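You operate a simulated robot arm through the tools that you are given. There is no shell and no other tool.

The job below is to be done with a simulated robot arm. You get a single attempt, and the scene is never put back.

JOB
Bring the water panel on line: lamp on, both couplings joined, blue and violet valves open.
Fine: join each coupling before its valve opens; both gauges must climb to 2 bar.

The check looks at the end state, three seconds after you hand in, the way a careful person would. Anything else that was tipped, shoved, dropped, spilled or broken makes it a failure.

ROBOT AND FRAMES
A 7-joint arm with a two-finger parallel gripper, fixed in place. Base frame: the origin is at the foot of the arm, x ahead of it, y to its left, z up. Lengths are in m, angles in rad, forces in N, time in s.
Its first joint turns from -2.304 to 2.304 rad. Payload 3.91 kg.
The tool frame sits at the grasp point between the pads (the TCP): z along the fingers, y along the line on which they close. The tips reach 0.03 m beyond it. Largest opening 0.11 m; finger width 0.02, thickness 0.01; the body of the gripper, 0.048 by 0.112 m, starts 0.055 m behind the TCP.
Orientation is that of the tool frame in the base frame, as [roll, pitch, yaw] about the fixed x, y, z axes, in that order (R = Rz(yaw) Ry(pitch) Rx(roll)). With the fingers straight down and closing along the base's y, the tool's x points along the base's -x, its y along +y and its z along -z.

CONTROLS
- The arm moves only by the tool send_rows. Its argument "steps" is one flat list of numbers, 7 for each row, row after row: the gripper command, from -1 (shut) to 1 (fully open), values between in proportion, then the shift along the tool's x, y, z in units of 30 mm (1.0 is 30 mm), then the turn, a rotation vector about the tool's x, y, z in units of 5 degrees (1.0 is 5 degrees). In form: [jaw, x, y, z, rx, ry, rz, jaw, x, y, z, rx, ry, rz, ...]. A call has 1 to 20 rows; each row shifts and turns the commanded pose from where the row before left it, along the tool's axes as they then stand. A call with a number of a shift or a turn outside -1 to 1 is refused whole. Rows are played at 5 a second. More than 0.05 m and 0.15 rad between two rows, or a gripper value outside its range, and nothing of the call is played. Where a pose cannot be reached the arm comes as near as it can. A force on the tool above 70 N (or 10 N above the force at the start of the call, whichever is more), or a blocked arm, ends the call early, and 0.2 s more pass. Each finger travels about 0.108 m/s and halts on what it meets, pressing with about 38 N; the grip force reading is that of the motor and also rises with nothing between the fingers. The clock runs only during rows and for 0.2 s after the last one: add rows that do not move to give the fingers time. It gives the time, the measured TCP pose, the force on the tool (base axes), the opening and the grip force at its end, in the units of the frame above (readings bear some noise), with the torque about the TCP (base axes, N m) and any sound that the robot's microphone picked up.
- Cameras (640 x 400 px; columns grow to the right, rows downward): "scene" is fixed at [0.2205, -0.6488, 1.5903]; the picture's right is [0.90, -0.44, 0.00], its down [-0.18, -0.37, -0.91] and it looks along [0.40, 0.82, -0.41] (base axes); focal length 334 px, centre (320, 200). "wrist" rides on the gripper at [0.072, 0.017, -0.103] in the tool frame; the picture's right is [-0.23, 0.97, 0.00], its down [-0.76, -0.18, -0.62] and it looks along [-0.61, -0.14, 0.78] (tool axes); focal length 222 px, centre (320, 200). There is no depth. A picture from a camera that has moved, and an enlarged one, comes with that camera's place and axes in the base frame and with its lens.
- capture(camera): a new picture of that camera. It takes no simulated time.
- enlarge(camera, box): a new picture of the part [left, top, right, bottom] of that camera's present view, enlarged. It takes no simulated time.
- sign_off(): hands the job in; it is judged then, once.

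Nothing tells you positions but the pictures and the camera data. Unless the task says otherwise, let go and move clear before handing in.

The tools are called as a command line: name --argument value ..., lists and objects as JSON in quotes. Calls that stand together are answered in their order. send_rows: Moves the arm, as the interface text tells. Its arguments: {"type":"object","properties":{"steps":{"type":"array","items":{"type":"number"}}},"required":["steps"]} The other tools are called the same way: capture (camera) takes a picture; enlarge (camera, box) takes an enlarged picture of a part of a camera's view; sign_off () hands the job in.

At the start:

```text
t: 0.0
tcp_pos: [0.5745, 0.3759, 1.2143]
orientation: [-3.141, -0.002, 3.141]
contact_force: [0.5, 0.4, 0.6]
torque: [0.01, -0.05, 0.06]
opening: 0.1097
finger_force: 0.0
```

scene: 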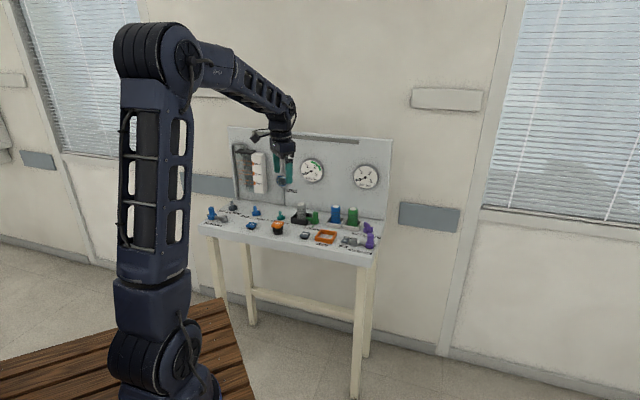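
wrist: 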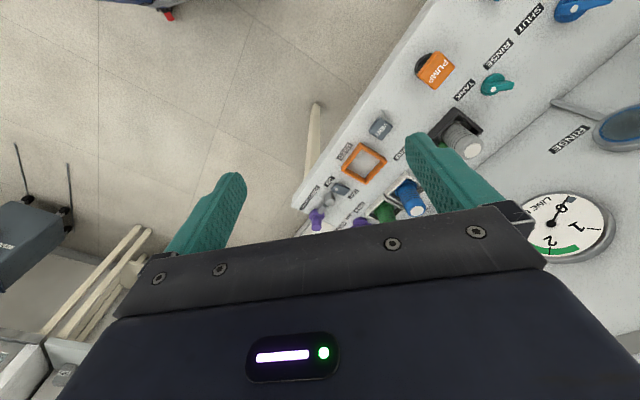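

I see a wall panel with a table-like shelf carrying valves, couplings, gauges and switches. I'll look at it closely before moving.

enlarge --camera "scene" --box '[190, 110, 310, 185]'

enlarge --camera "scene" --box '[190, 185, 310, 260]'

enlarge --camera "scene" --box '[280, 190, 400, 265]'

enlarge --camera "scene" --box '[280, 130, 400, 205]'

capture --camera "wrist"

```text
5.33 times, centred on (250, 148) of scene
camera zoom: at [0.2205, -0.6488, 1.5903], right [0.9, -0.44, 0.0], down [-0.18, -0.37, -0.91], along [0.4, 0.82, -0.41], focal length 1782 px, centre (693, 480)
```

zoom: 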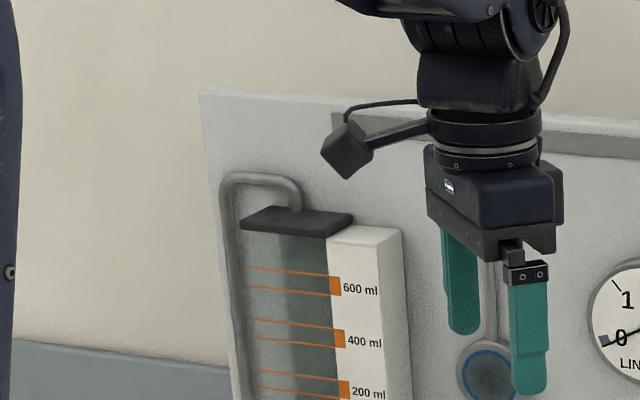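

```text
5.33 times, centred on (250, 222) of scene
camera zoom: at [0.2205, -0.6488, 1.5903], right [0.9, -0.44, 0.0], down [-0.18, -0.37, -0.91], along [0.4, 0.82, -0.41], focal length 1782 px, centre (693, 80)
```

zoom: 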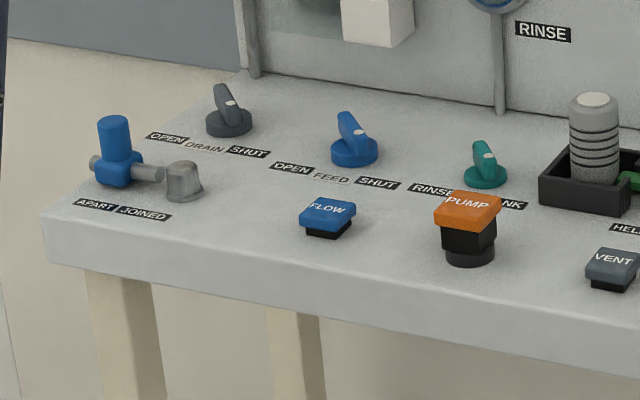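

```text
5.33 times, centred on (340, 228) of scene
camera zoom: at [0.2205, -0.6488, 1.5903], right [0.9, -0.44, 0.0], down [-0.18, -0.37, -0.91], along [0.4, 0.82, -0.41], focal length 1782 px, centre (213, 53)
```

zoom: 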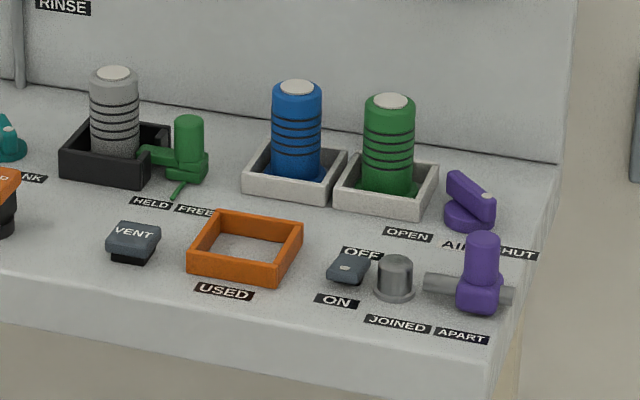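

```text
5.33 times, centred on (340, 168) of scene
camera zoom: at [0.2205, -0.6488, 1.5903], right [0.9, -0.44, 0.0], down [-0.18, -0.37, -0.91], along [0.4, 0.82, -0.41], focal length 1782 px, centre (213, 373)
```

zoom: 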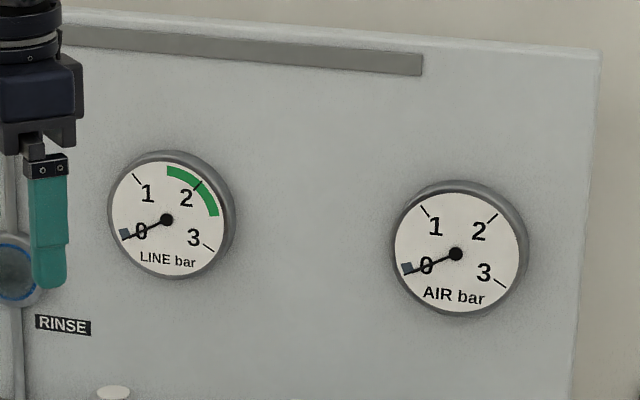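

```text
taken
camera wrist: at [0.5021, 0.3923, 1.3177], right [0.23, 0.97, 0.0], down [0.76, -0.18, 0.62], along [0.61, -0.14, -0.78], focal length 222 px, centre (320, 200)
```

wrist: 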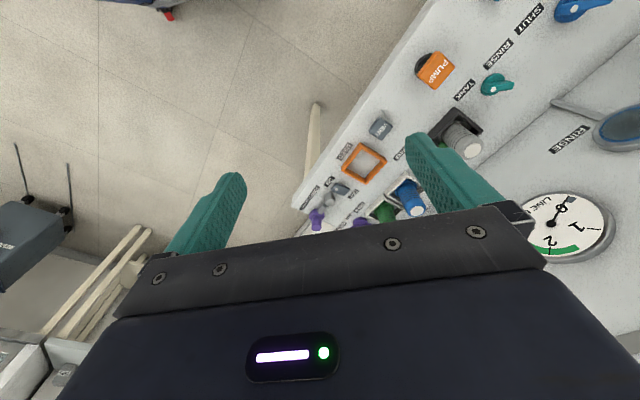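

The water panel's front edge runs at roughly -44° in the base frame, with its surface near z≈0.87. I'll turn the tool so its axes line up with the panel, then look with the wrist camera.

send_rows --steps '[1, 0, 0, 0, 0, 0, -0.926, 1, 0, 0, 0, 0, 0, -0.926, 1, 0, 0, 0, 0, 0, -0.926, 1, 0, 0, 0, 0, 0, -0.926, 1, 0, 0, 0, 0, 0, -0.926, 1, 0, 0, 0, 0, 0, -0.926, 1, 0, 0, 0, 0, 0, -0.926, 1, 0, 0, 0, 0, 0, -0.926, 1, 0, 0, 0, 0, 0, -0.926, 1, 0, 0, 0, 0, 0, -0.926, 1, 0, 0, 0, 0, 0, 0]'

capture --camera "wrist"

```text
t: 2.4
tcp_pos: [0.5735, 0.3761, 1.214]
orientation: [3.141, 0.0, -2.331]
contact_force: [-0.5, 0.8, -0.6]
torque: [0.0, -0.02, 0.01]
opening: 0.1101
finger_force: 0.0
```

```text
taken
camera wrist: at [0.512, 0.3344, 1.3178], right [-0.55, 0.84, 0.0], down [0.65, 0.43, 0.62], along [0.52, 0.34, -0.78], focal length 222 px, centre (320, 200)
```

wrist: 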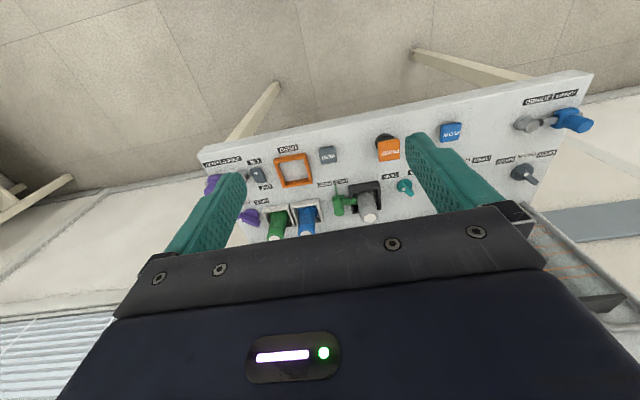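

The wrist camera now shows the whole panel upside down. I'll enlarge parts of it to read labels and measure positions.

enlarge --camera "wrist" --box '[190, 140, 350, 240]'

enlarge --camera "wrist" --box '[310, 120, 470, 220]'

enlarge --camera "wrist" --box '[440, 80, 600, 180]'

```text
4.00 times, centred on (270, 190) of wrist
camera zoom: at [0.512, 0.3344, 1.3178], right [-0.55, 0.84, 0.0], down [0.65, 0.43, 0.62], along [0.52, 0.34, -0.78], focal length 888 px, centre (520, 240)
```

zoom: 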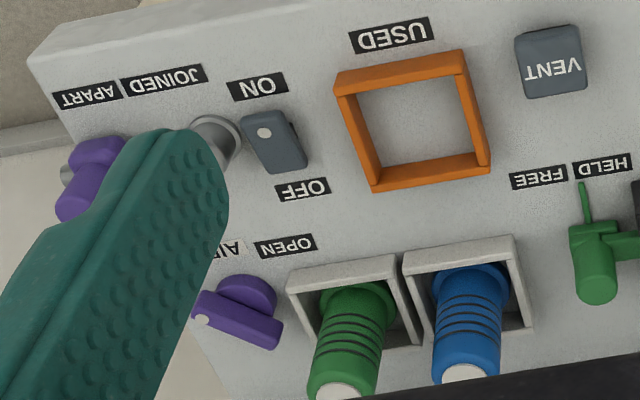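

```text
4.00 times, centred on (390, 170) of wrist
camera zoom: at [0.512, 0.3344, 1.3178], right [-0.55, 0.84, 0.0], down [0.65, 0.43, 0.62], along [0.52, 0.34, -0.78], focal length 888 px, centre (40, 320)
```

zoom: 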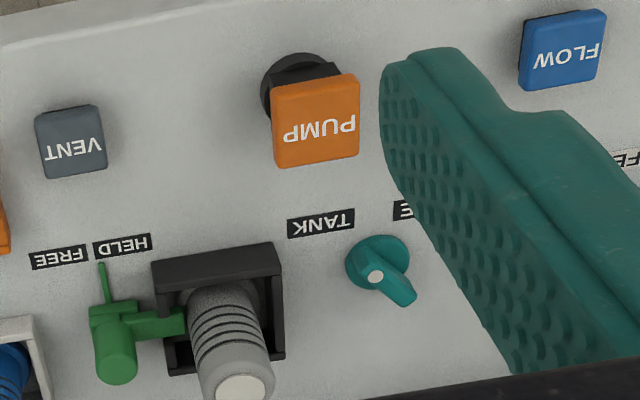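

```text
4.00 times, centred on (520, 130) of wrist
camera zoom: at [0.512, 0.3344, 1.3178], right [-0.55, 0.84, 0.0], down [0.65, 0.43, 0.62], along [0.52, 0.34, -0.78], focal length 888 px, centre (-480, 480)
```

zoom: 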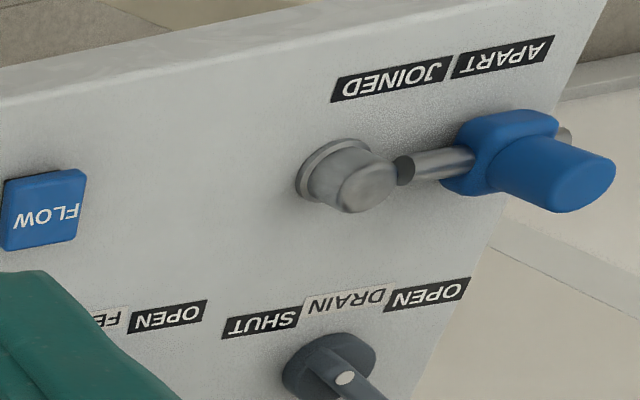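

The rocker with OFF/ON labels sits next to the violet coupling; the dots on the valve wings mark where each one points. I'll move over the left half for a closer look at the blue side.

send_rows --steps '[1, -0.142, 0.933, 0.313, 0, 0, 0, 1, -0.142, 0.933, 0.313, 0, 0, 0, 1, -0.142, 0.933, 0.313, 0, 0, 0, 1, -0.142, 0.933, 0.313, 0, 0, 0, 1, -0.142, 0.933, 0.313, 0, 0, 0, 1, -0.142, 0.933, 0.313, 0, 0, 0, 1, -0.142, 0.933, 0.313, 0, 0, 0, 1, -0.142, 0.933, 0.313, 0, 0, 0, 1, -0.142, 0.933, 0.313, 0, 0, 0, 1, -0.142, 0.933, 0.313, 0, 0, 0, 1, 0, 0, 0, 0, 0, 0]'

capture --camera "wrist"

capture --camera "scene"

```text
t: 4.8
tcp_pos: [0.4007, 0.5992, 1.1211]
orientation: [-3.141, 0.0, -2.333]
contact_force: [-0.5, 0.0, 1.1]
torque: [-0.03, 0.03, 0.01]
opening: 0.1103
finger_force: 0.0
```

```text
taken
camera wrist: at [0.3387, 0.5588, 1.2249], right [-0.55, 0.84, 0.0], down [0.65, 0.43, 0.62], along [0.52, 0.34, -0.78], focal length 222 px, centre (320, 200)
```

wrist: 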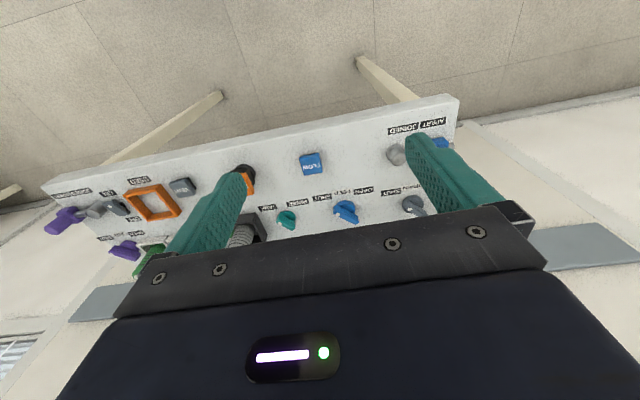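

```text
taken
```

scene: 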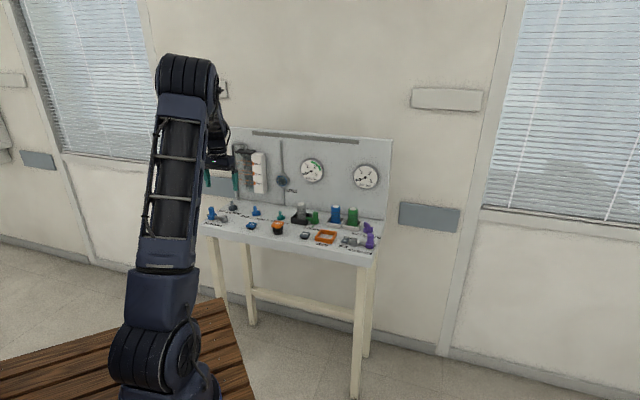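

Now I can see the FEED valve and the FLOW button between the fingers. I'll enlarge these for detail.

enlarge --camera "wrist" --box '[370, 95, 482, 165]'

enlarge --camera "wrist" --box '[260, 145, 436, 255]'

enlarge --camera "wrist" --box '[40, 160, 200, 260]'

enlarge --camera "scene" --box '[200, 195, 264, 235]'

enlarge --camera "scene" --box '[325, 215, 389, 255]'

```text
5.71 times, centred on (426, 130) of wrist
camera zoom: at [0.3387, 0.5588, 1.2249], right [-0.55, 0.84, 0.0], down [0.65, 0.43, 0.62], along [0.52, 0.34, -0.78], focal length 1269 px, centre (-286, 600)
```

zoom: 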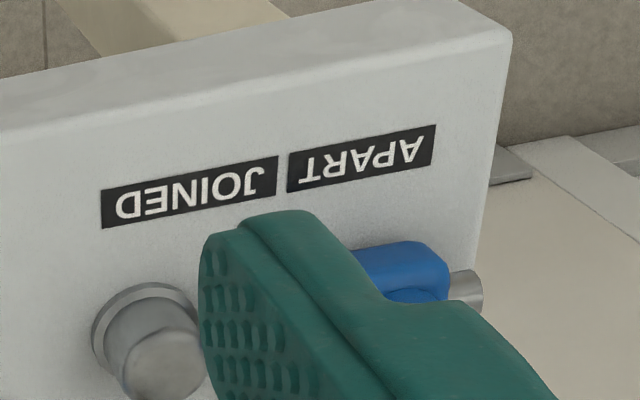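

```text
3.64 times, centred on (348, 200) of wrist
camera zoom: at [0.3387, 0.5588, 1.2249], right [-0.55, 0.84, 0.0], down [0.65, 0.43, 0.62], along [0.52, 0.34, -0.78], focal length 808 px, centre (218, 200)
```

zoom: 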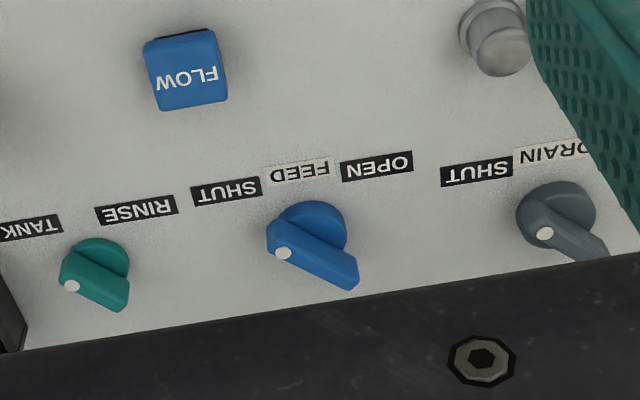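

```text
4.00 times, centred on (120, 210) of wrist
camera zoom: at [0.3387, 0.5588, 1.2249], right [-0.55, 0.84, 0.0], down [0.65, 0.43, 0.62], along [0.52, 0.34, -0.78], focal length 888 px, centre (1120, 160)
```

zoom: 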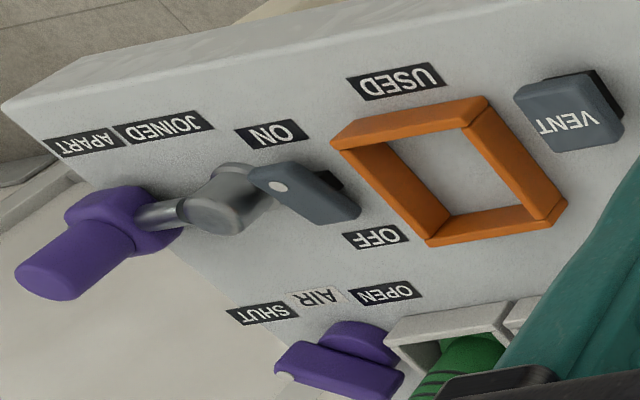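

```text
10.00 times, centred on (232, 215) of scene
camera zoom: at [0.2205, -0.6488, 1.5903], right [0.9, -0.44, 0.0], down [-0.18, -0.37, -0.91], along [0.4, 0.82, -0.41], focal length 3342 px, centre (1200, 50)
```

zoom: 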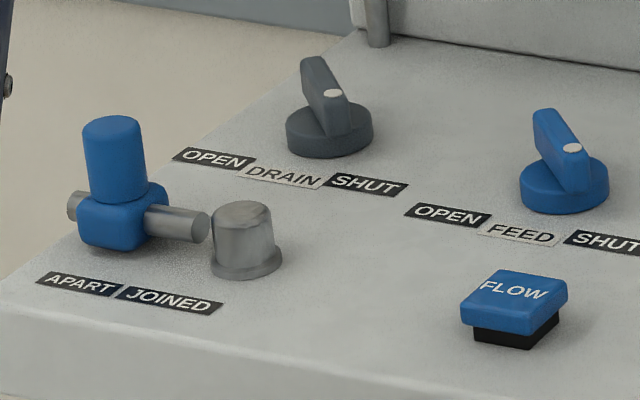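

```text
10.00 times, centred on (357, 235) of scene
camera zoom: at [0.2205, -0.6488, 1.5903], right [0.9, -0.44, 0.0], down [-0.18, -0.37, -0.91], along [0.4, 0.82, -0.41], focal length 3342 px, centre (-50, -150)
```

zoom: 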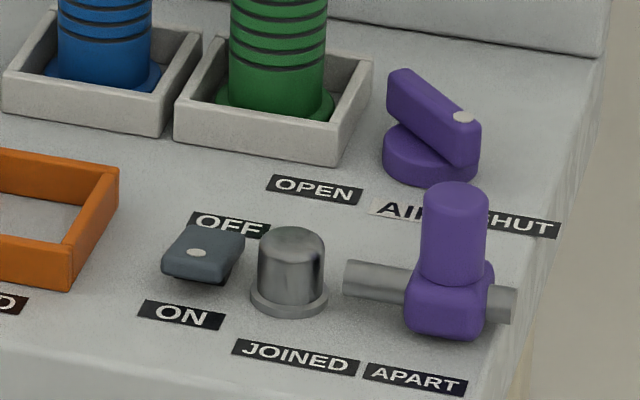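

All valves' dots point to SHUT (the rinse one to TANK), and both couplings are apart with only a small gap to their sockets. I'll turn the tool so the fingers close front-to-back and go above the blue coupling's post, which I take to be near (0.38, 0.78).

send_rows --steps '[1, 0, 0, 0, 0, 0, 1, 1, 0, 0, 0, 0, 0, 1, 1, 0, 0, 0, 0, 0, 1, 1, 0, 0, 0, 0, 0, 1, 1, 0, 0, 0, 0, 0, 1, 1, 0, 0, 0, 0, 0, 1, 1, 0, 0, 0, 0, 0, 1, 1, 0, 0, 0, 0, 0, 1, 1, 0, 0, 0, 0, 0, 1, 1, 0, 0, 0, 0, 0, 1, 1, 0, 0, 0, 0, 0, 1, 1, 0, 0, 0, 0, 0, 1, 1, 0, 0, 0, 0, 0, 1, 1, 0, 0, 0, 0, 0, 1, 1, 0, 0, 0, 0, 0, 1, 1, 0, 0, 0, 0, 0, 1, 1, 0, 0, 0, 0, 0, 1, 1, 0, 0, 0, 0, 0, 1, 1, 0, 0, 0, 0, 0, 0.27, 1, 0, 0, 0, 0, 0, 0]'

capture --camera "wrist"

capture --camera "scene"

```text
t: 9.0
tcp_pos: [0.4012, 0.5993, 1.1194]
orientation: [-3.141, 0.0, 2.354]
contact_force: [0.4, -0.5, -0.4]
torque: [-0.02, -0.01, 0.0]
opening: 0.1101
finger_force: 0.1
```

```text
taken
camera wrist: at [0.3624, 0.6637, 1.224], right [0.85, 0.53, 0.0], down [0.41, -0.66, 0.62], along [0.33, -0.53, -0.78], focal length 222 px, centre (320, 200)
```

wrist: 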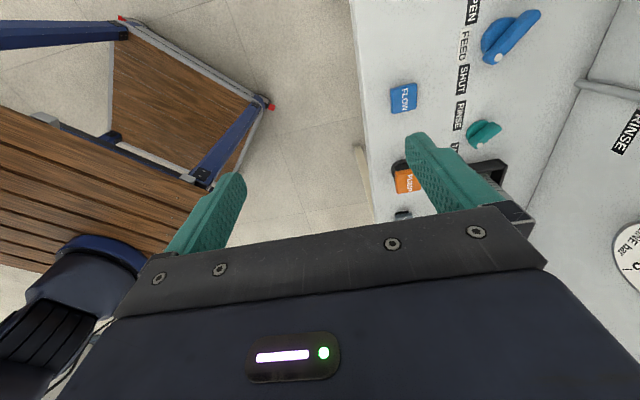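

```text
taken
```

scene: 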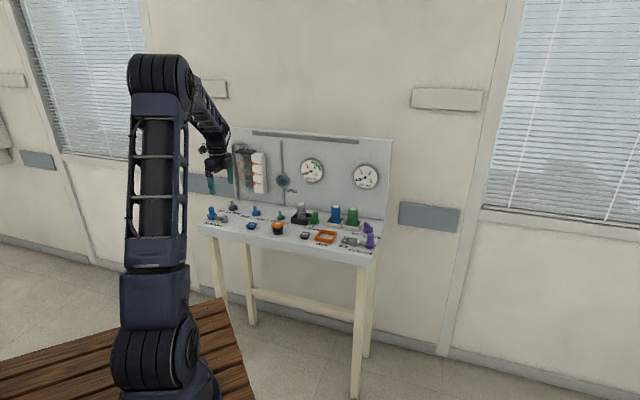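

Rotation is fine. Now I move above the blue coupling at a safe height to look.

send_rows --steps '[1, 0.782, 0.537, 0.09, 0, 0, 0, 1, 0.782, 0.537, 0.09, 0, 0, 0, 1, 0.782, 0.537, 0.09, 0, 0, 0, 1, 0.782, 0.537, 0.09, 0, 0, 0, 1, 0.782, 0.537, 0.09, 0, 0, 0, 1, 0.782, 0.537, 0.09, 0, 0, 0, 1, 0.782, 0.537, 0.09, 0, 0, 0, 1, 0, 0, 0, 0, 0, 0]'

capture --camera "wrist"

```text
t: 10.8
tcp_pos: [0.365, 0.7966, 1.0999]
orientation: [-3.141, 0.0, 2.356]
contact_force: [0.7, -0.2, 0.0]
torque: [0.02, -0.02, 0.0]
opening: 0.1099
finger_force: 0.2
```

```text
taken
camera wrist: at [0.3265, 0.8592, 1.2039], right [0.85, 0.53, 0.0], down [0.41, -0.66, 0.62], along [0.33, -0.53, -0.78], focal length 222 px, centre (320, 200)
```

wrist: 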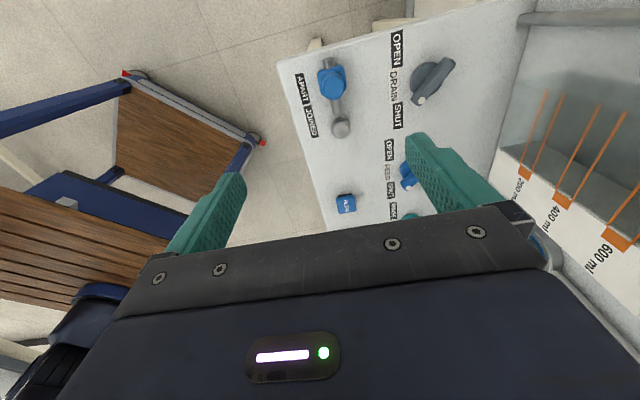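

enlarge --camera "wrist" --box '[272, 40, 400, 120]'

enlarge --camera "wrist" --box '[310, 30, 470, 130]'

```text
5.00 times, centred on (336, 80) of wrist
camera zoom: at [0.3265, 0.8592, 1.2039], right [0.85, 0.53, 0.0], down [0.41, -0.66, 0.62], along [0.33, -0.53, -0.78], focal length 1111 px, centre (240, 800)
```

zoom: 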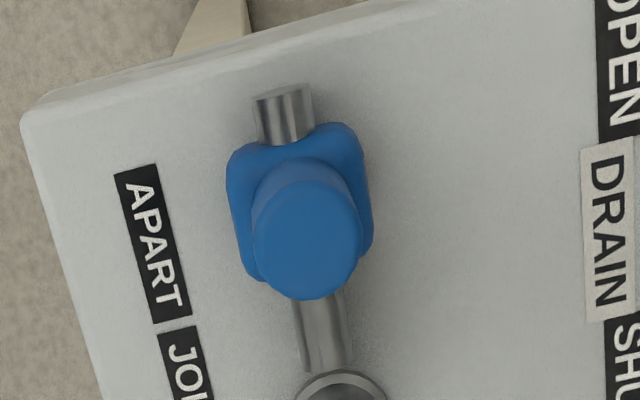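

```text
4.00 times, centred on (390, 80) of wrist
camera zoom: at [0.3265, 0.8592, 1.2039], right [0.85, 0.53, 0.0], down [0.41, -0.66, 0.62], along [0.33, -0.53, -0.78], focal length 888 px, centre (40, 680)
```

zoom: 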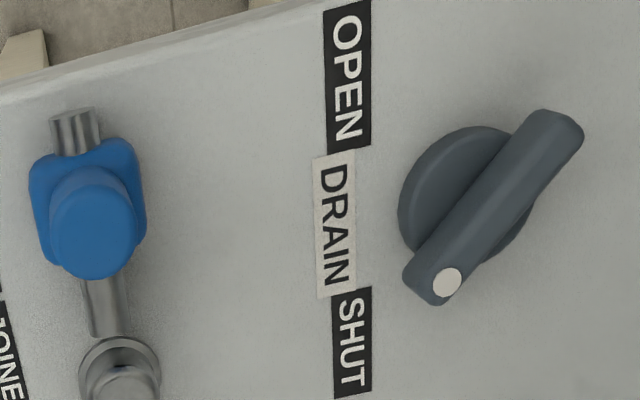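

The blue post top triangulates to about (0.371, 0.816, 0.919) with the panel surface at z≈0.863. I'll come down over it to just above the post and check alignment.

send_rows --steps '[1, 0.063, 0.12, 0.866, 0, 0, 0, 1, 0.063, 0.12, 0.866, 0, 0, 0, 1, 0.063, 0.12, 0.866, 0, 0, 0, 1, 0.063, 0.12, 0.866, 0, 0, 0, 1, 0.063, 0.12, 0.866, 0, 0, 0, 1, 0, 0, 0, 0, 0, 0]'

capture --camera "wrist"

enlarge --camera "scene" --box '[180, 170, 276, 230]'

```text
t: 12.2
tcp_pos: [0.3714, 0.816, 0.9692]
orientation: [-3.141, 0.002, 2.355]
contact_force: [0.0, 0.5, -0.4]
torque: [-0.02, 0.0, -0.02]
opening: 0.11
finger_force: 0.1
```

```text
taken
camera wrist: at [0.3324, 0.8778, 1.0737], right [0.85, 0.53, 0.0], down [0.41, -0.66, 0.62], along [0.33, -0.53, -0.78], focal length 222 px, centre (320, 200)
```

wrist: 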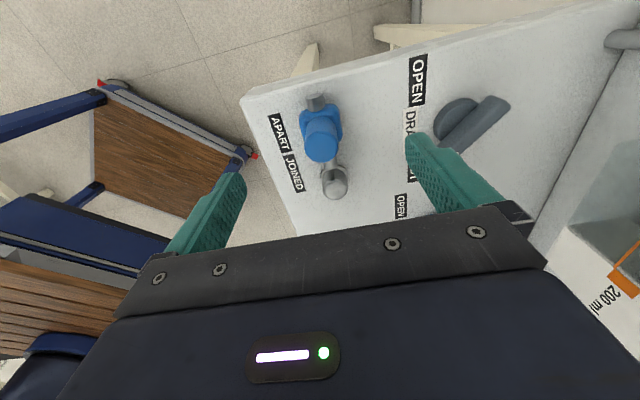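

```text
6.67 times, centred on (228, 200) of scene
camera zoom: at [0.2205, -0.6488, 1.5903], right [0.9, -0.44, 0.0], down [-0.18, -0.37, -0.91], along [0.4, 0.82, -0.41], focal length 2228 px, centre (933, 200)
```

zoom: 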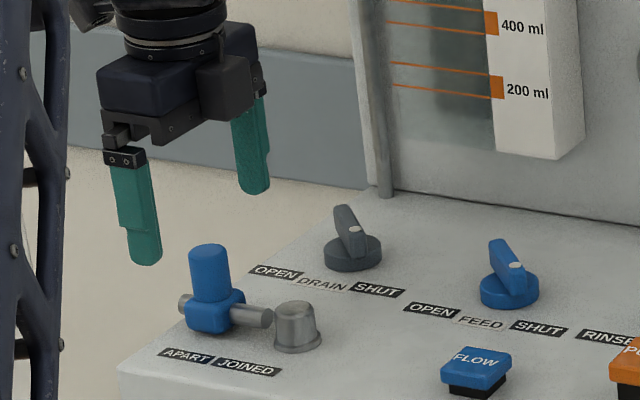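

The post sits between the open fingers and lines up within a few millimetres in both views. I'll lower to grip height and close on it.

send_rows --steps '[1, 0, 0, 0.5, 0, 0, 0, 1, 0, 0, 0.5, 0, 0, 0, 1, 0, 0, 0.5, 0, 0, 0, 1, 0, 0, 0, 0, 0, 0, -1, 0, 0, 0, 0, 0, 0, -1, 0, 0, 0, 0, 0, 0, -1, 0, 0, 0, 0, 0, 0, -1, 0, 0, 0, 0, 0, 0]'

capture --camera "wrist"

enlarge --camera "scene" --box '[180, 170, 276, 230]'

```text
t: 14.0
tcp_pos: [0.3717, 0.8145, 0.9252]
orientation: [-3.141, -0.002, 2.354]
contact_force: [16.1, 17.2, -3.4]
torque: [0.54, -0.53, -0.05]
opening: 0.0254
finger_force: 45.0
```

```text
taken
camera wrist: at [0.3335, 0.8784, 1.0291], right [0.85, 0.53, 0.0], down [0.41, -0.67, 0.62], along [0.33, -0.53, -0.78], focal length 222 px, centre (320, 200)
```

wrist: 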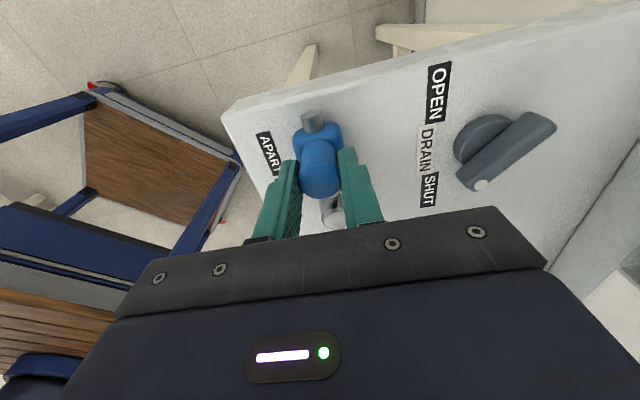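

```text
6.67 times, centred on (228, 200) of scene
camera zoom: at [0.2205, -0.6488, 1.5903], right [0.9, -0.44, 0.0], down [-0.18, -0.37, -0.91], along [0.4, 0.82, -0.41], focal length 2228 px, centre (933, 200)
```

zoom: 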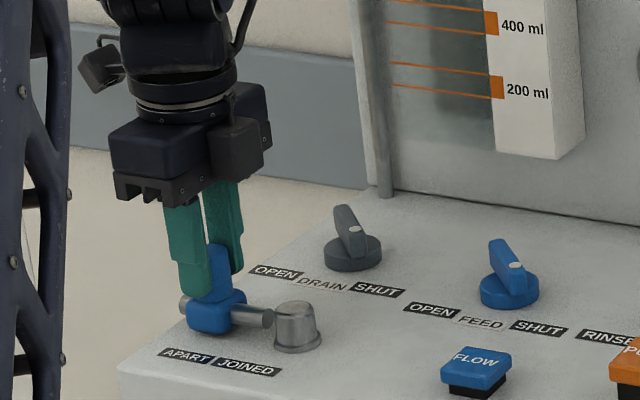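

The post is gripped (opening 25 mm). I'll slide it toward JOINED along the rod in small steps.

send_rows --steps '[-1, -0.15, 0, 0, 0, 0, 0, -1, -0.15, 0, 0, 0, 0, 0, -1, -0.15, 0, 0, 0, 0, 0, -1, 0, 0, 0, 0, 0, 0]'

enlarge --camera "scene" --box '[180, 170, 276, 230]'

```text
t: 15.0
tcp_pos: [0.3821, 0.8064, 0.925]
orientation: [3.14, 0.0, 2.355]
contact_force: [21.0, 20.9, -5.4]
torque: [0.87, -0.38, -0.15]
opening: 0.0252
finger_force: 44.9
```

```text
6.67 times, centred on (228, 200) of scene
camera zoom: at [0.2205, -0.6488, 1.5903], right [0.9, -0.44, 0.0], down [-0.18, -0.37, -0.91], along [0.4, 0.82, -0.41], focal length 2228 px, centre (933, 200)
```

zoom: 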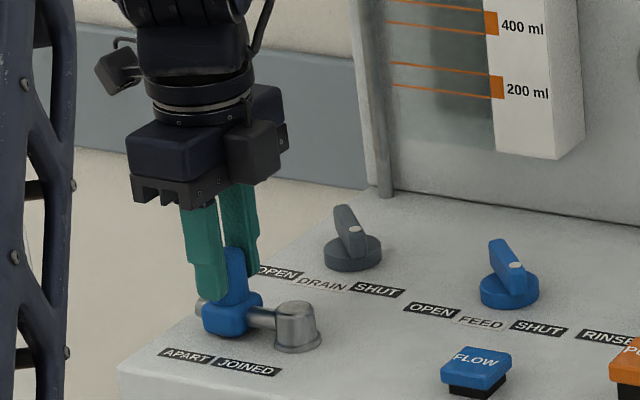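

It slides well; the rod end is at the socket. I'll continue toward the joined position, nudging slightly sideways to relax the side load.

send_rows --steps '[-1, -0.15, 0.02, 0, 0, 0, 0, -1, -0.15, 0.02, 0, 0, 0, 0, -1, -0.1, 0, 0, 0, 0, 0, -1, 0, 0, 0, 0, 0, 0]'

enlarge --camera "scene" --box '[180, 170, 276, 230]'

```text
t: 16.0
tcp_pos: [0.3902, 0.7989, 0.9246]
orientation: [-3.138, 0.0, 2.357]
contact_force: [9.1, 10.0, -11.1]
torque: [0.38, -0.15, 0.07]
opening: 0.0255
finger_force: 44.1
```

```text
6.67 times, centred on (228, 200) of scene
camera zoom: at [0.2205, -0.6488, 1.5903], right [0.9, -0.44, 0.0], down [-0.18, -0.37, -0.91], along [0.4, 0.82, -0.41], focal length 2228 px, centre (933, 200)
```

zoom: 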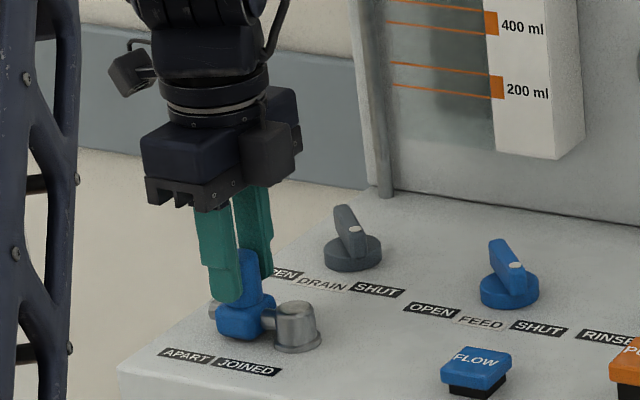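

The side load dropped and there is no end resistance yet. I'll keep going in small steps until it meets the stop or clicks.

send_rows --steps '[-1, -0.1, 0.02, 0, 0, 0, 0, -1, -0.1, 0, 0, 0, 0, 0, -1, 0, 0, 0, 0, 0, 0]'

enlarge --camera "scene" --box '[180, 170, 276, 230]'

enlarge --camera "wrist" --box '[220, 80, 412, 200]'

```text
t: 16.8
tcp_pos: [0.3929, 0.7947, 0.9251]
orientation: [-3.14, 0.0, 2.356]
contact_force: [-4.6, -4.6, -4.9]
torque: [-0.31, 0.03, 0.04]
opening: 0.025
finger_force: 44.6
```

```text
6.67 times, centred on (228, 200) of scene
camera zoom: at [0.2205, -0.6488, 1.5903], right [0.9, -0.44, 0.0], down [-0.18, -0.37, -0.91], along [0.4, 0.82, -0.41], focal length 2228 px, centre (933, 200)
```

zoom: 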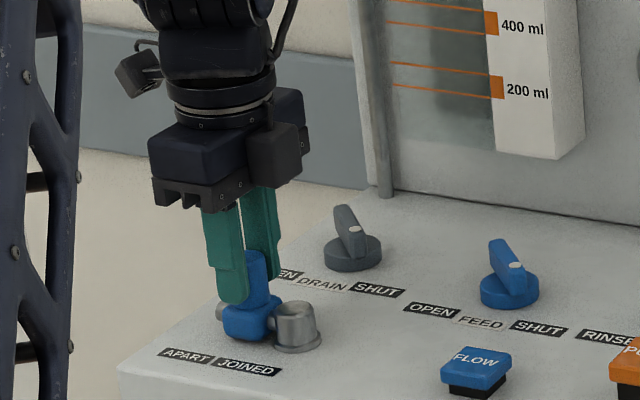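

```text
3.33 times, centred on (316, 140) of wrist
camera zoom: at [0.3551, 0.8574, 1.0291], right [0.85, 0.53, 0.0], down [0.41, -0.66, 0.62], along [0.33, -0.53, -0.78], focal length 740 px, centre (333, 400)
```

zoom: 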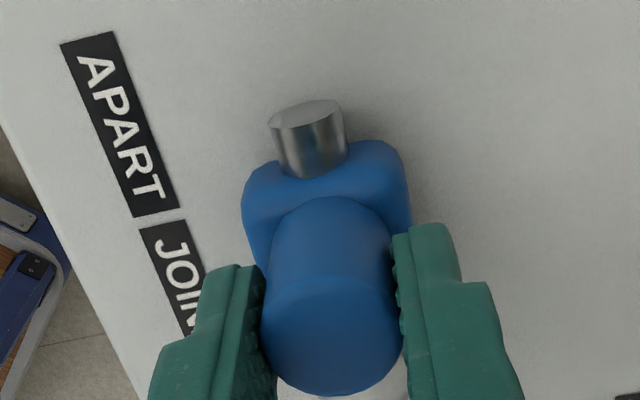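

Still free to slide, with side load near zero. I'll push on gently until it stops.

send_rows --steps '[-1, -0.1, 0, 0, 0, 0, 0, -1, -0.1, 0, 0, 0, 0, 0, -1, 0, 0, 0, 0, 0, 0]'

enlarge --camera "scene" --box '[196, 195, 260, 235]'

```text
t: 17.6
tcp_pos: [0.3974, 0.7909, 0.926]
orientation: [-3.141, -0.003, 2.357]
contact_force: [-14.3, 6.9, -9.2]
torque: [0.3, 0.44, 0.01]
opening: 0.0253
finger_force: 44.8
```

```text
10.00 times, centred on (228, 215) of scene
camera zoom: at [0.2205, -0.6488, 1.5903], right [0.9, -0.44, 0.0], down [-0.18, -0.37, -0.91], along [0.4, 0.82, -0.41], focal length 3342 px, centre (1240, 50)
```

zoom: 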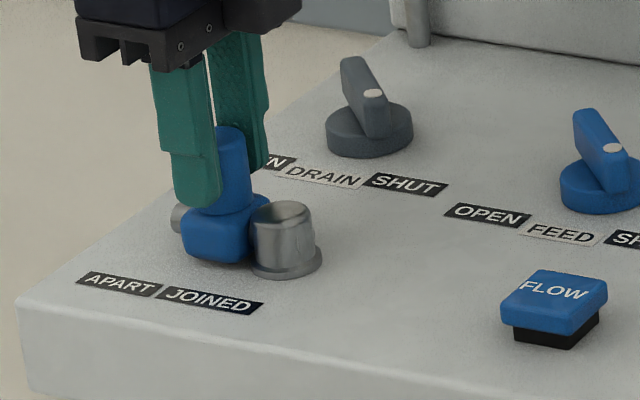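

Resistance of about 15 N against the slide now appears; the body meets the socket. I'll push a little further to seat it.

send_rows --steps '[-1, -0.08, 0, 0, 0, 0, 0, -1, -0.05, 0, 0, 0, 0, 0, -1, 0, 0, 0, 0, 0, 0, -1, 0, 0, 0, 0, 0, 0]'

enlarge --camera "scene" --box '[196, 195, 260, 235]'

```text
t: 18.6
tcp_pos: [0.3994, 0.7883, 0.9248]
orientation: [3.14, 0.002, 2.355]
contact_force: [-29.8, 26.3, -2.7]
torque: [0.79, 0.93, -0.01]
opening: 0.0254
finger_force: 44.8
```

```text
10.00 times, centred on (228, 215) of scene
camera zoom: at [0.2205, -0.6488, 1.5903], right [0.9, -0.44, 0.0], down [-0.18, -0.37, -0.91], along [0.4, 0.82, -0.41], focal length 3342 px, centre (1240, 50)
```

zoom: 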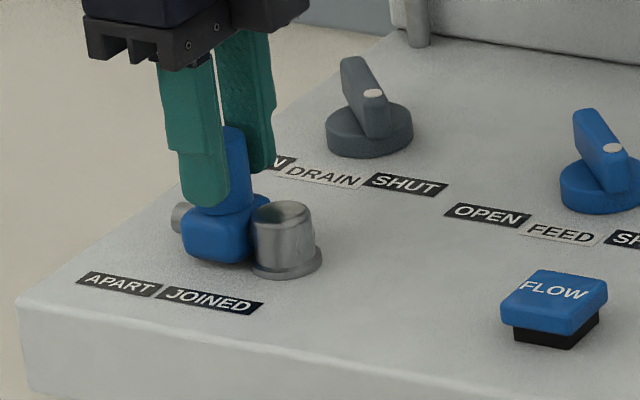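

The body no longer moves under 40 N, so it is at its end stop against the socket. I'll relax the push, open, and rise, then check it stays.

send_rows --steps '[-1, 0.1, 0, 0, 0, 0, 0, 0.2, 0, 0, 0, 0, 0, 0, 0.2, 0, 0, 0, 0, 0, 0, 0.2, 0, 0, 0, 0, 0, 0, 0.2, 0, 0, -0.5, 0, 0, 0, 0.2, 0, 0, -1, 0, 0, 0, 0.2, 0, 0, -1, 0, 0, 0, 0.2, 0, 0, -1, 0, 0, 0, 0.2, 0, 0, 0, 0, 0, 0]'

enlarge --camera "scene" --box '[196, 195, 260, 235]'

capture --camera "wrist"

```text
t: 20.6
tcp_pos: [0.3993, 0.7886, 1.0304]
orientation: [-3.141, -0.001, 2.354]
contact_force: [0.1, 0.2, -0.4]
torque: [0.0, -0.02, 0.0]
opening: 0.066
finger_force: 0.0
```

```text
10.00 times, centred on (228, 215) of scene
camera zoom: at [0.2205, -0.6488, 1.5903], right [0.9, -0.44, 0.0], down [-0.18, -0.37, -0.91], along [0.4, 0.82, -0.41], focal length 3342 px, centre (1240, 50)
```

zoom: 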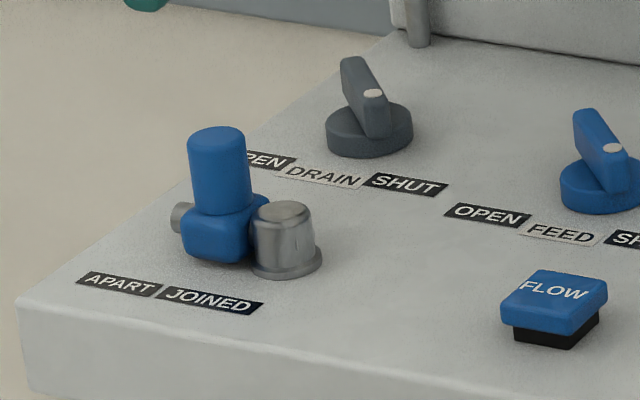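

```text
taken
camera wrist: at [0.3606, 0.8514, 1.1356], right [0.85, 0.53, 0.0], down [0.41, -0.66, 0.62], along [0.33, -0.53, -0.78], focal length 222 px, centre (320, 200)
```

wrist: 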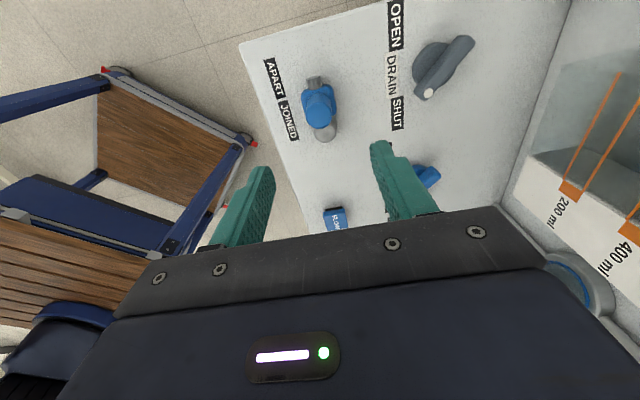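

The blue coupling is joined and stays put. Next is the FEED (blue) valve near (0.565, 0.772), whose wing points along the base's -y (SHUT) and should end along -x (OPEN); I'll turn the wrist to yaw -90° up here first.

send_rows --steps '[0.2, 0, 0, -0.1, 0, 0, -1, 0.2, 0, 0, -0.1, 0, 0, -1, 0.2, 0, 0, -0.1, 0, 0, -1, 0.2, 0, 0, -0.1, 0, 0, -1, 0.2, 0, 0, -0.1, 0, 0, -1, 0.2, 0, 0, -0.1, 0, 0, -1, 0.2, 0, 0, -0.1, 0, 0, -1, 0.2, 0, 0, -0.1, 0, 0, -1, 0.2, 0, 0, -0.1, 0, 0, -1, 0.2, 0, 0, -0.1, 0, 0, -1, 0.2, 0, 0, 0, 0, 0, -1, 0.2, 0, 0, 0, 0, 0, -1, 0.2, 0, 0, 0, 0, 0, -1, 0.2, 0, 0, 0, 0, 0, -1, 0.2, 0, 0, 0, 0, 0, -1, 0.2, 0, 0, 0, 0, 0, -1, 0.2, 0, 0, 0, 0, 0, -1, 0.2, 0, 0, 0, 0, 0, -1, 0.2, 0, 0, 0, 0, 0, -1, 0.2, 0, 0, 0, 0, 0, 0]'

send_rows --steps '[0.2, 0, 0, 0, 0, 0, -1, 0.2, 0, 0, 0, 0, 0, -1, 0.2, 0, 0, 0, 0, 0, -1, 0.2, 0, 0, 0, 0, 0, -1, 0.2, 0, 0, 0, 0, 0, -1, 0.2, 0, 0, 0, 0, 0, -1, 0.2, 0, 0, 0, 0, 0, -1, 0.2, 0, 0, 0, 0, 0, -1, 0.2, 0, 0, 0, 0, 0, 0]'

capture --camera "wrist"

capture --camera "scene"

```text
t: 24.8
tcp_pos: [0.4, 0.7894, 1.0607]
orientation: [-3.141, 0.0, -2.268]
contact_force: [0.4, -0.3, -0.1]
torque: [0.02, 0.0, 0.02]
opening: 0.066
finger_force: 0.2
```

```text
t: 26.8
tcp_pos: [0.399, 0.7883, 1.0608]
orientation: [3.141, -0.001, -1.571]
contact_force: [0.1, -0.5, -0.3]
torque: [0.0, 0.0, -0.03]
opening: 0.0659
finger_force: 0.2
```

```text
taken
camera wrist: at [0.3824, 0.7165, 1.1646], right [-0.97, 0.23, 0.0], down [0.18, 0.76, 0.62], along [0.14, 0.61, -0.78], focal length 222 px, centre (320, 200)
```

wrist: 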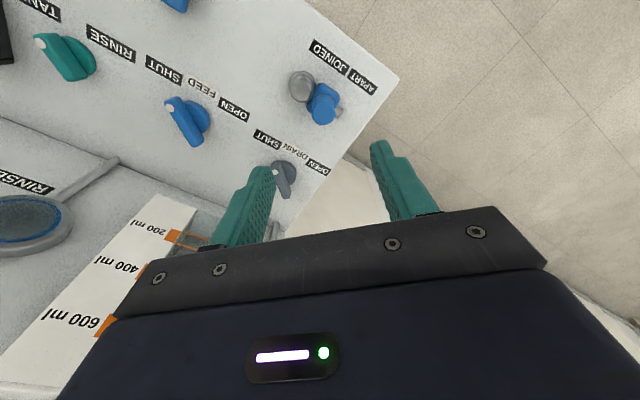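

```text
taken
```

scene: 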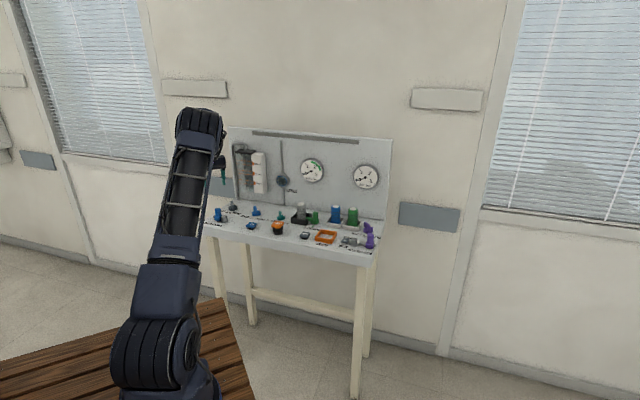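

The turn worked, and the FEED valve is now visible at the upper left of the wrist view. I'll enlarge it to measure.

enlarge --camera "wrist" --box '[130, 60, 290, 160]'

enlarge --camera "wrist" --box '[240, 30, 400, 130]'

```text
4.00 times, centred on (210, 110) of wrist
camera zoom: at [0.3824, 0.7165, 1.1646], right [-0.97, 0.23, 0.0], down [0.18, 0.76, 0.62], along [0.14, 0.61, -0.78], focal length 888 px, centre (760, 560)
```

zoom: 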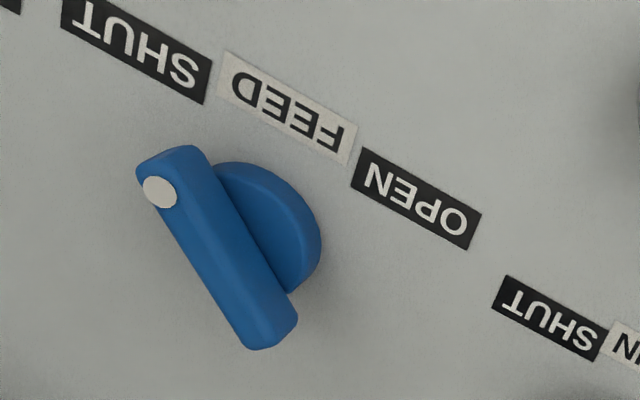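

```text
4.00 times, centred on (320, 80) of wrist
camera zoom: at [0.3824, 0.7165, 1.1646], right [-0.97, 0.23, 0.0], down [0.18, 0.76, 0.62], along [0.14, 0.61, -0.78], focal length 888 px, centre (320, 680)
```

zoom: 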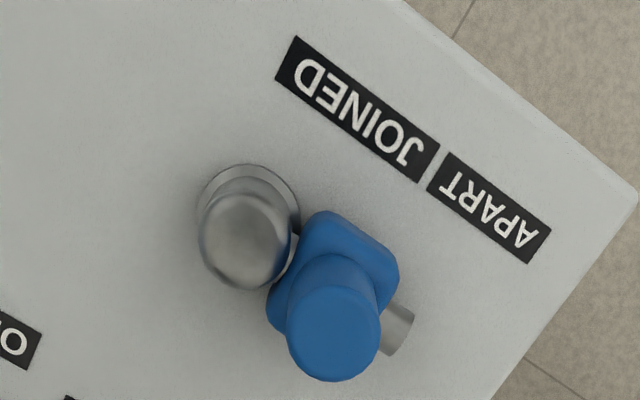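

The FEED valve axis measures to about (0.568, 0.7745), wing top z≈0.896, wing exactly along base y; the OPEN label lies in -x from it. I'll move above it and check.

send_rows --steps '[0.2, 0.077, -0.94, 0.1, 0, 0, 0, 0.2, 0.077, -0.94, 0.1, 0, 0, 0, 0.2, 0.077, -0.94, 0.1, 0, 0, 0, 0.2, 0.077, -0.94, 0.1, 0, 0, 0, 0.2, 0.077, -0.94, 0.1, 0, 0, 0, 0.2, 0.077, -0.94, 0.1, 0, 0, 0, 0.2, 0, 0, 0.8, 0, 0, 0, 0.2, 0, 0, 0.8, 0, 0, 0, 0.2, 0, 0, 0.8, 0, 0, 0, 0.2, 0, 0, 0, 0, 0, 0]'

capture --camera "wrist"

enlarge --camera "scene" --box '[210, 150, 306, 210]'

```text
t: 29.0
tcp_pos: [0.568, 0.775, 0.97]
orientation: [3.141, 0.0, -1.571]
contact_force: [0.2, 0.2, -0.2]
torque: [0.01, 0.03, -0.01]
opening: 0.0659
finger_force: 0.2
```

```text
taken
camera wrist: at [0.5504, 0.7018, 1.0741], right [-0.97, 0.23, 0.0], down [0.18, 0.76, 0.62], along [0.14, 0.61, -0.78], focal length 222 px, centre (320, 200)
```

wrist: 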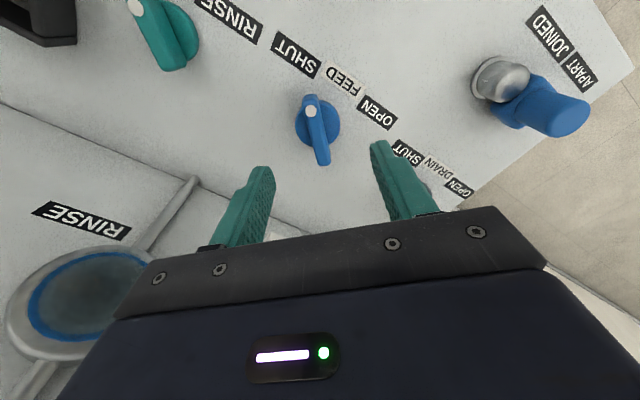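

```text
6.67 times, centred on (258, 180) of scene
camera zoom: at [0.2205, -0.6488, 1.5903], right [0.9, -0.44, 0.0], down [-0.18, -0.37, -0.91], along [0.4, 0.82, -0.41], focal length 2228 px, centre (733, 333)
```

zoom: 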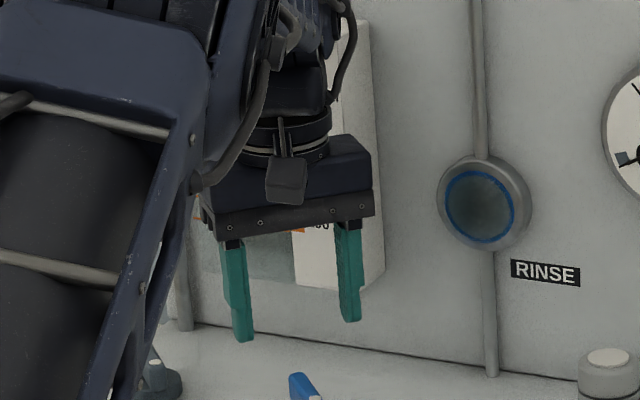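

enlarge --camera "wrist" --box '[256, 70, 384, 150]'

enlarge --camera "scene" --box '[225, 170, 289, 210]'

```text
5.00 times, centred on (320, 110) of wrist
camera zoom: at [0.5504, 0.7018, 1.0741], right [-0.97, 0.23, 0.0], down [0.18, 0.76, 0.62], along [0.14, 0.61, -0.78], focal length 1111 px, centre (320, 650)
```

zoom: 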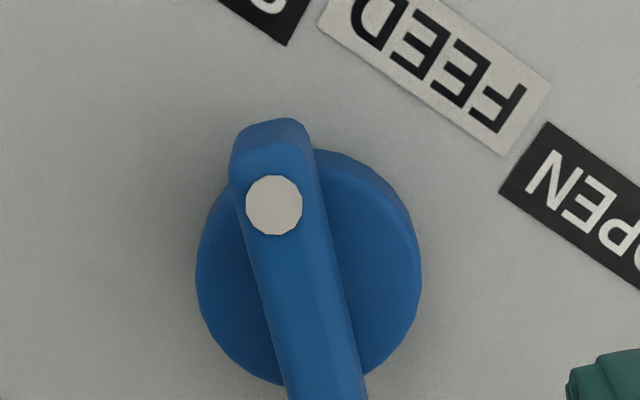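

```text
10.00 times, centred on (257, 190) of scene
camera zoom: at [0.2205, -0.6488, 1.5903], right [0.9, -0.44, 0.0], down [-0.18, -0.37, -0.91], along [0.4, 0.82, -0.41], focal length 3342 px, centre (950, 300)
```

zoom: 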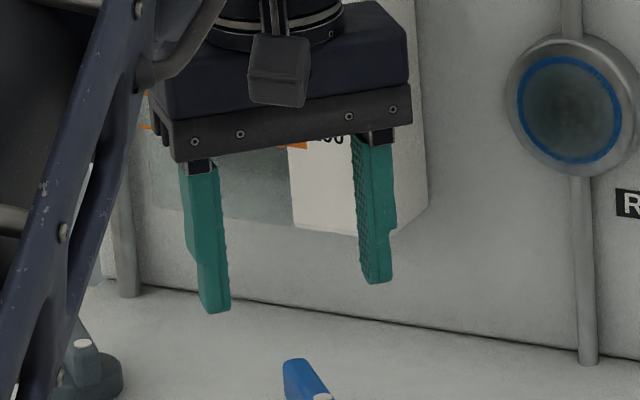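

Axis refined to (0.570, 0.773). I'll descend with a 2 mm correction, then close on the wing.

send_rows --steps '[0.2, 0.017, -0.022, 0.689, 0, 0, 0, 0.2, 0.017, -0.022, 0.689, 0, 0, 0, 0.2, 0.016, -0.023, 0.689, 0, 0, 0, 0.2, 0, 0, 0, 0, 0, 0, -1, 0, 0, 0, 0, 0, 0, -1, 0, 0, 0, 0, 0, 0, -1, 0, 0, 0, 0, 0, 0]'

enlarge --camera "wrist" --box '[230, 70, 422, 190]'

capture --camera "scene"

```text
t: 30.6
tcp_pos: [0.5694, 0.7733, 0.9075]
orientation: [3.139, 0.0, -1.571]
contact_force: [-17.5, -7.1, 1.3]
torque: [-0.65, 0.25, -0.01]
opening: 0.0128
finger_force: 45.1
```

```text
3.33 times, centred on (326, 130) of wrist
camera zoom: at [0.5528, 0.7014, 1.0123], right [-0.97, 0.23, 0.0], down [0.18, 0.76, 0.62], along [0.14, 0.61, -0.78], focal length 740 px, centre (300, 433)
```

zoom: 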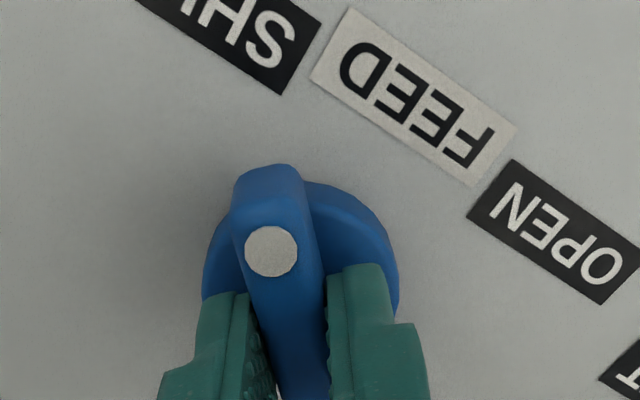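

```text
taken
```

scene: 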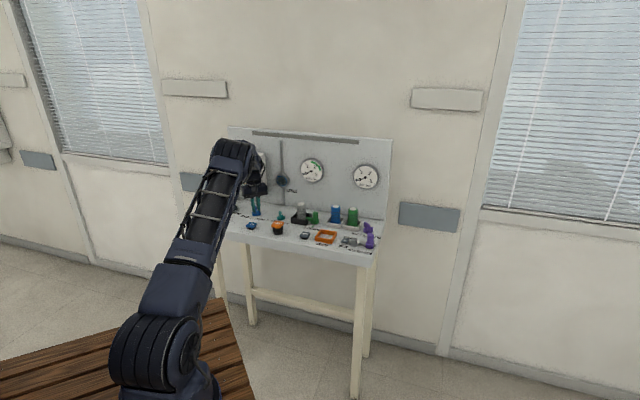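

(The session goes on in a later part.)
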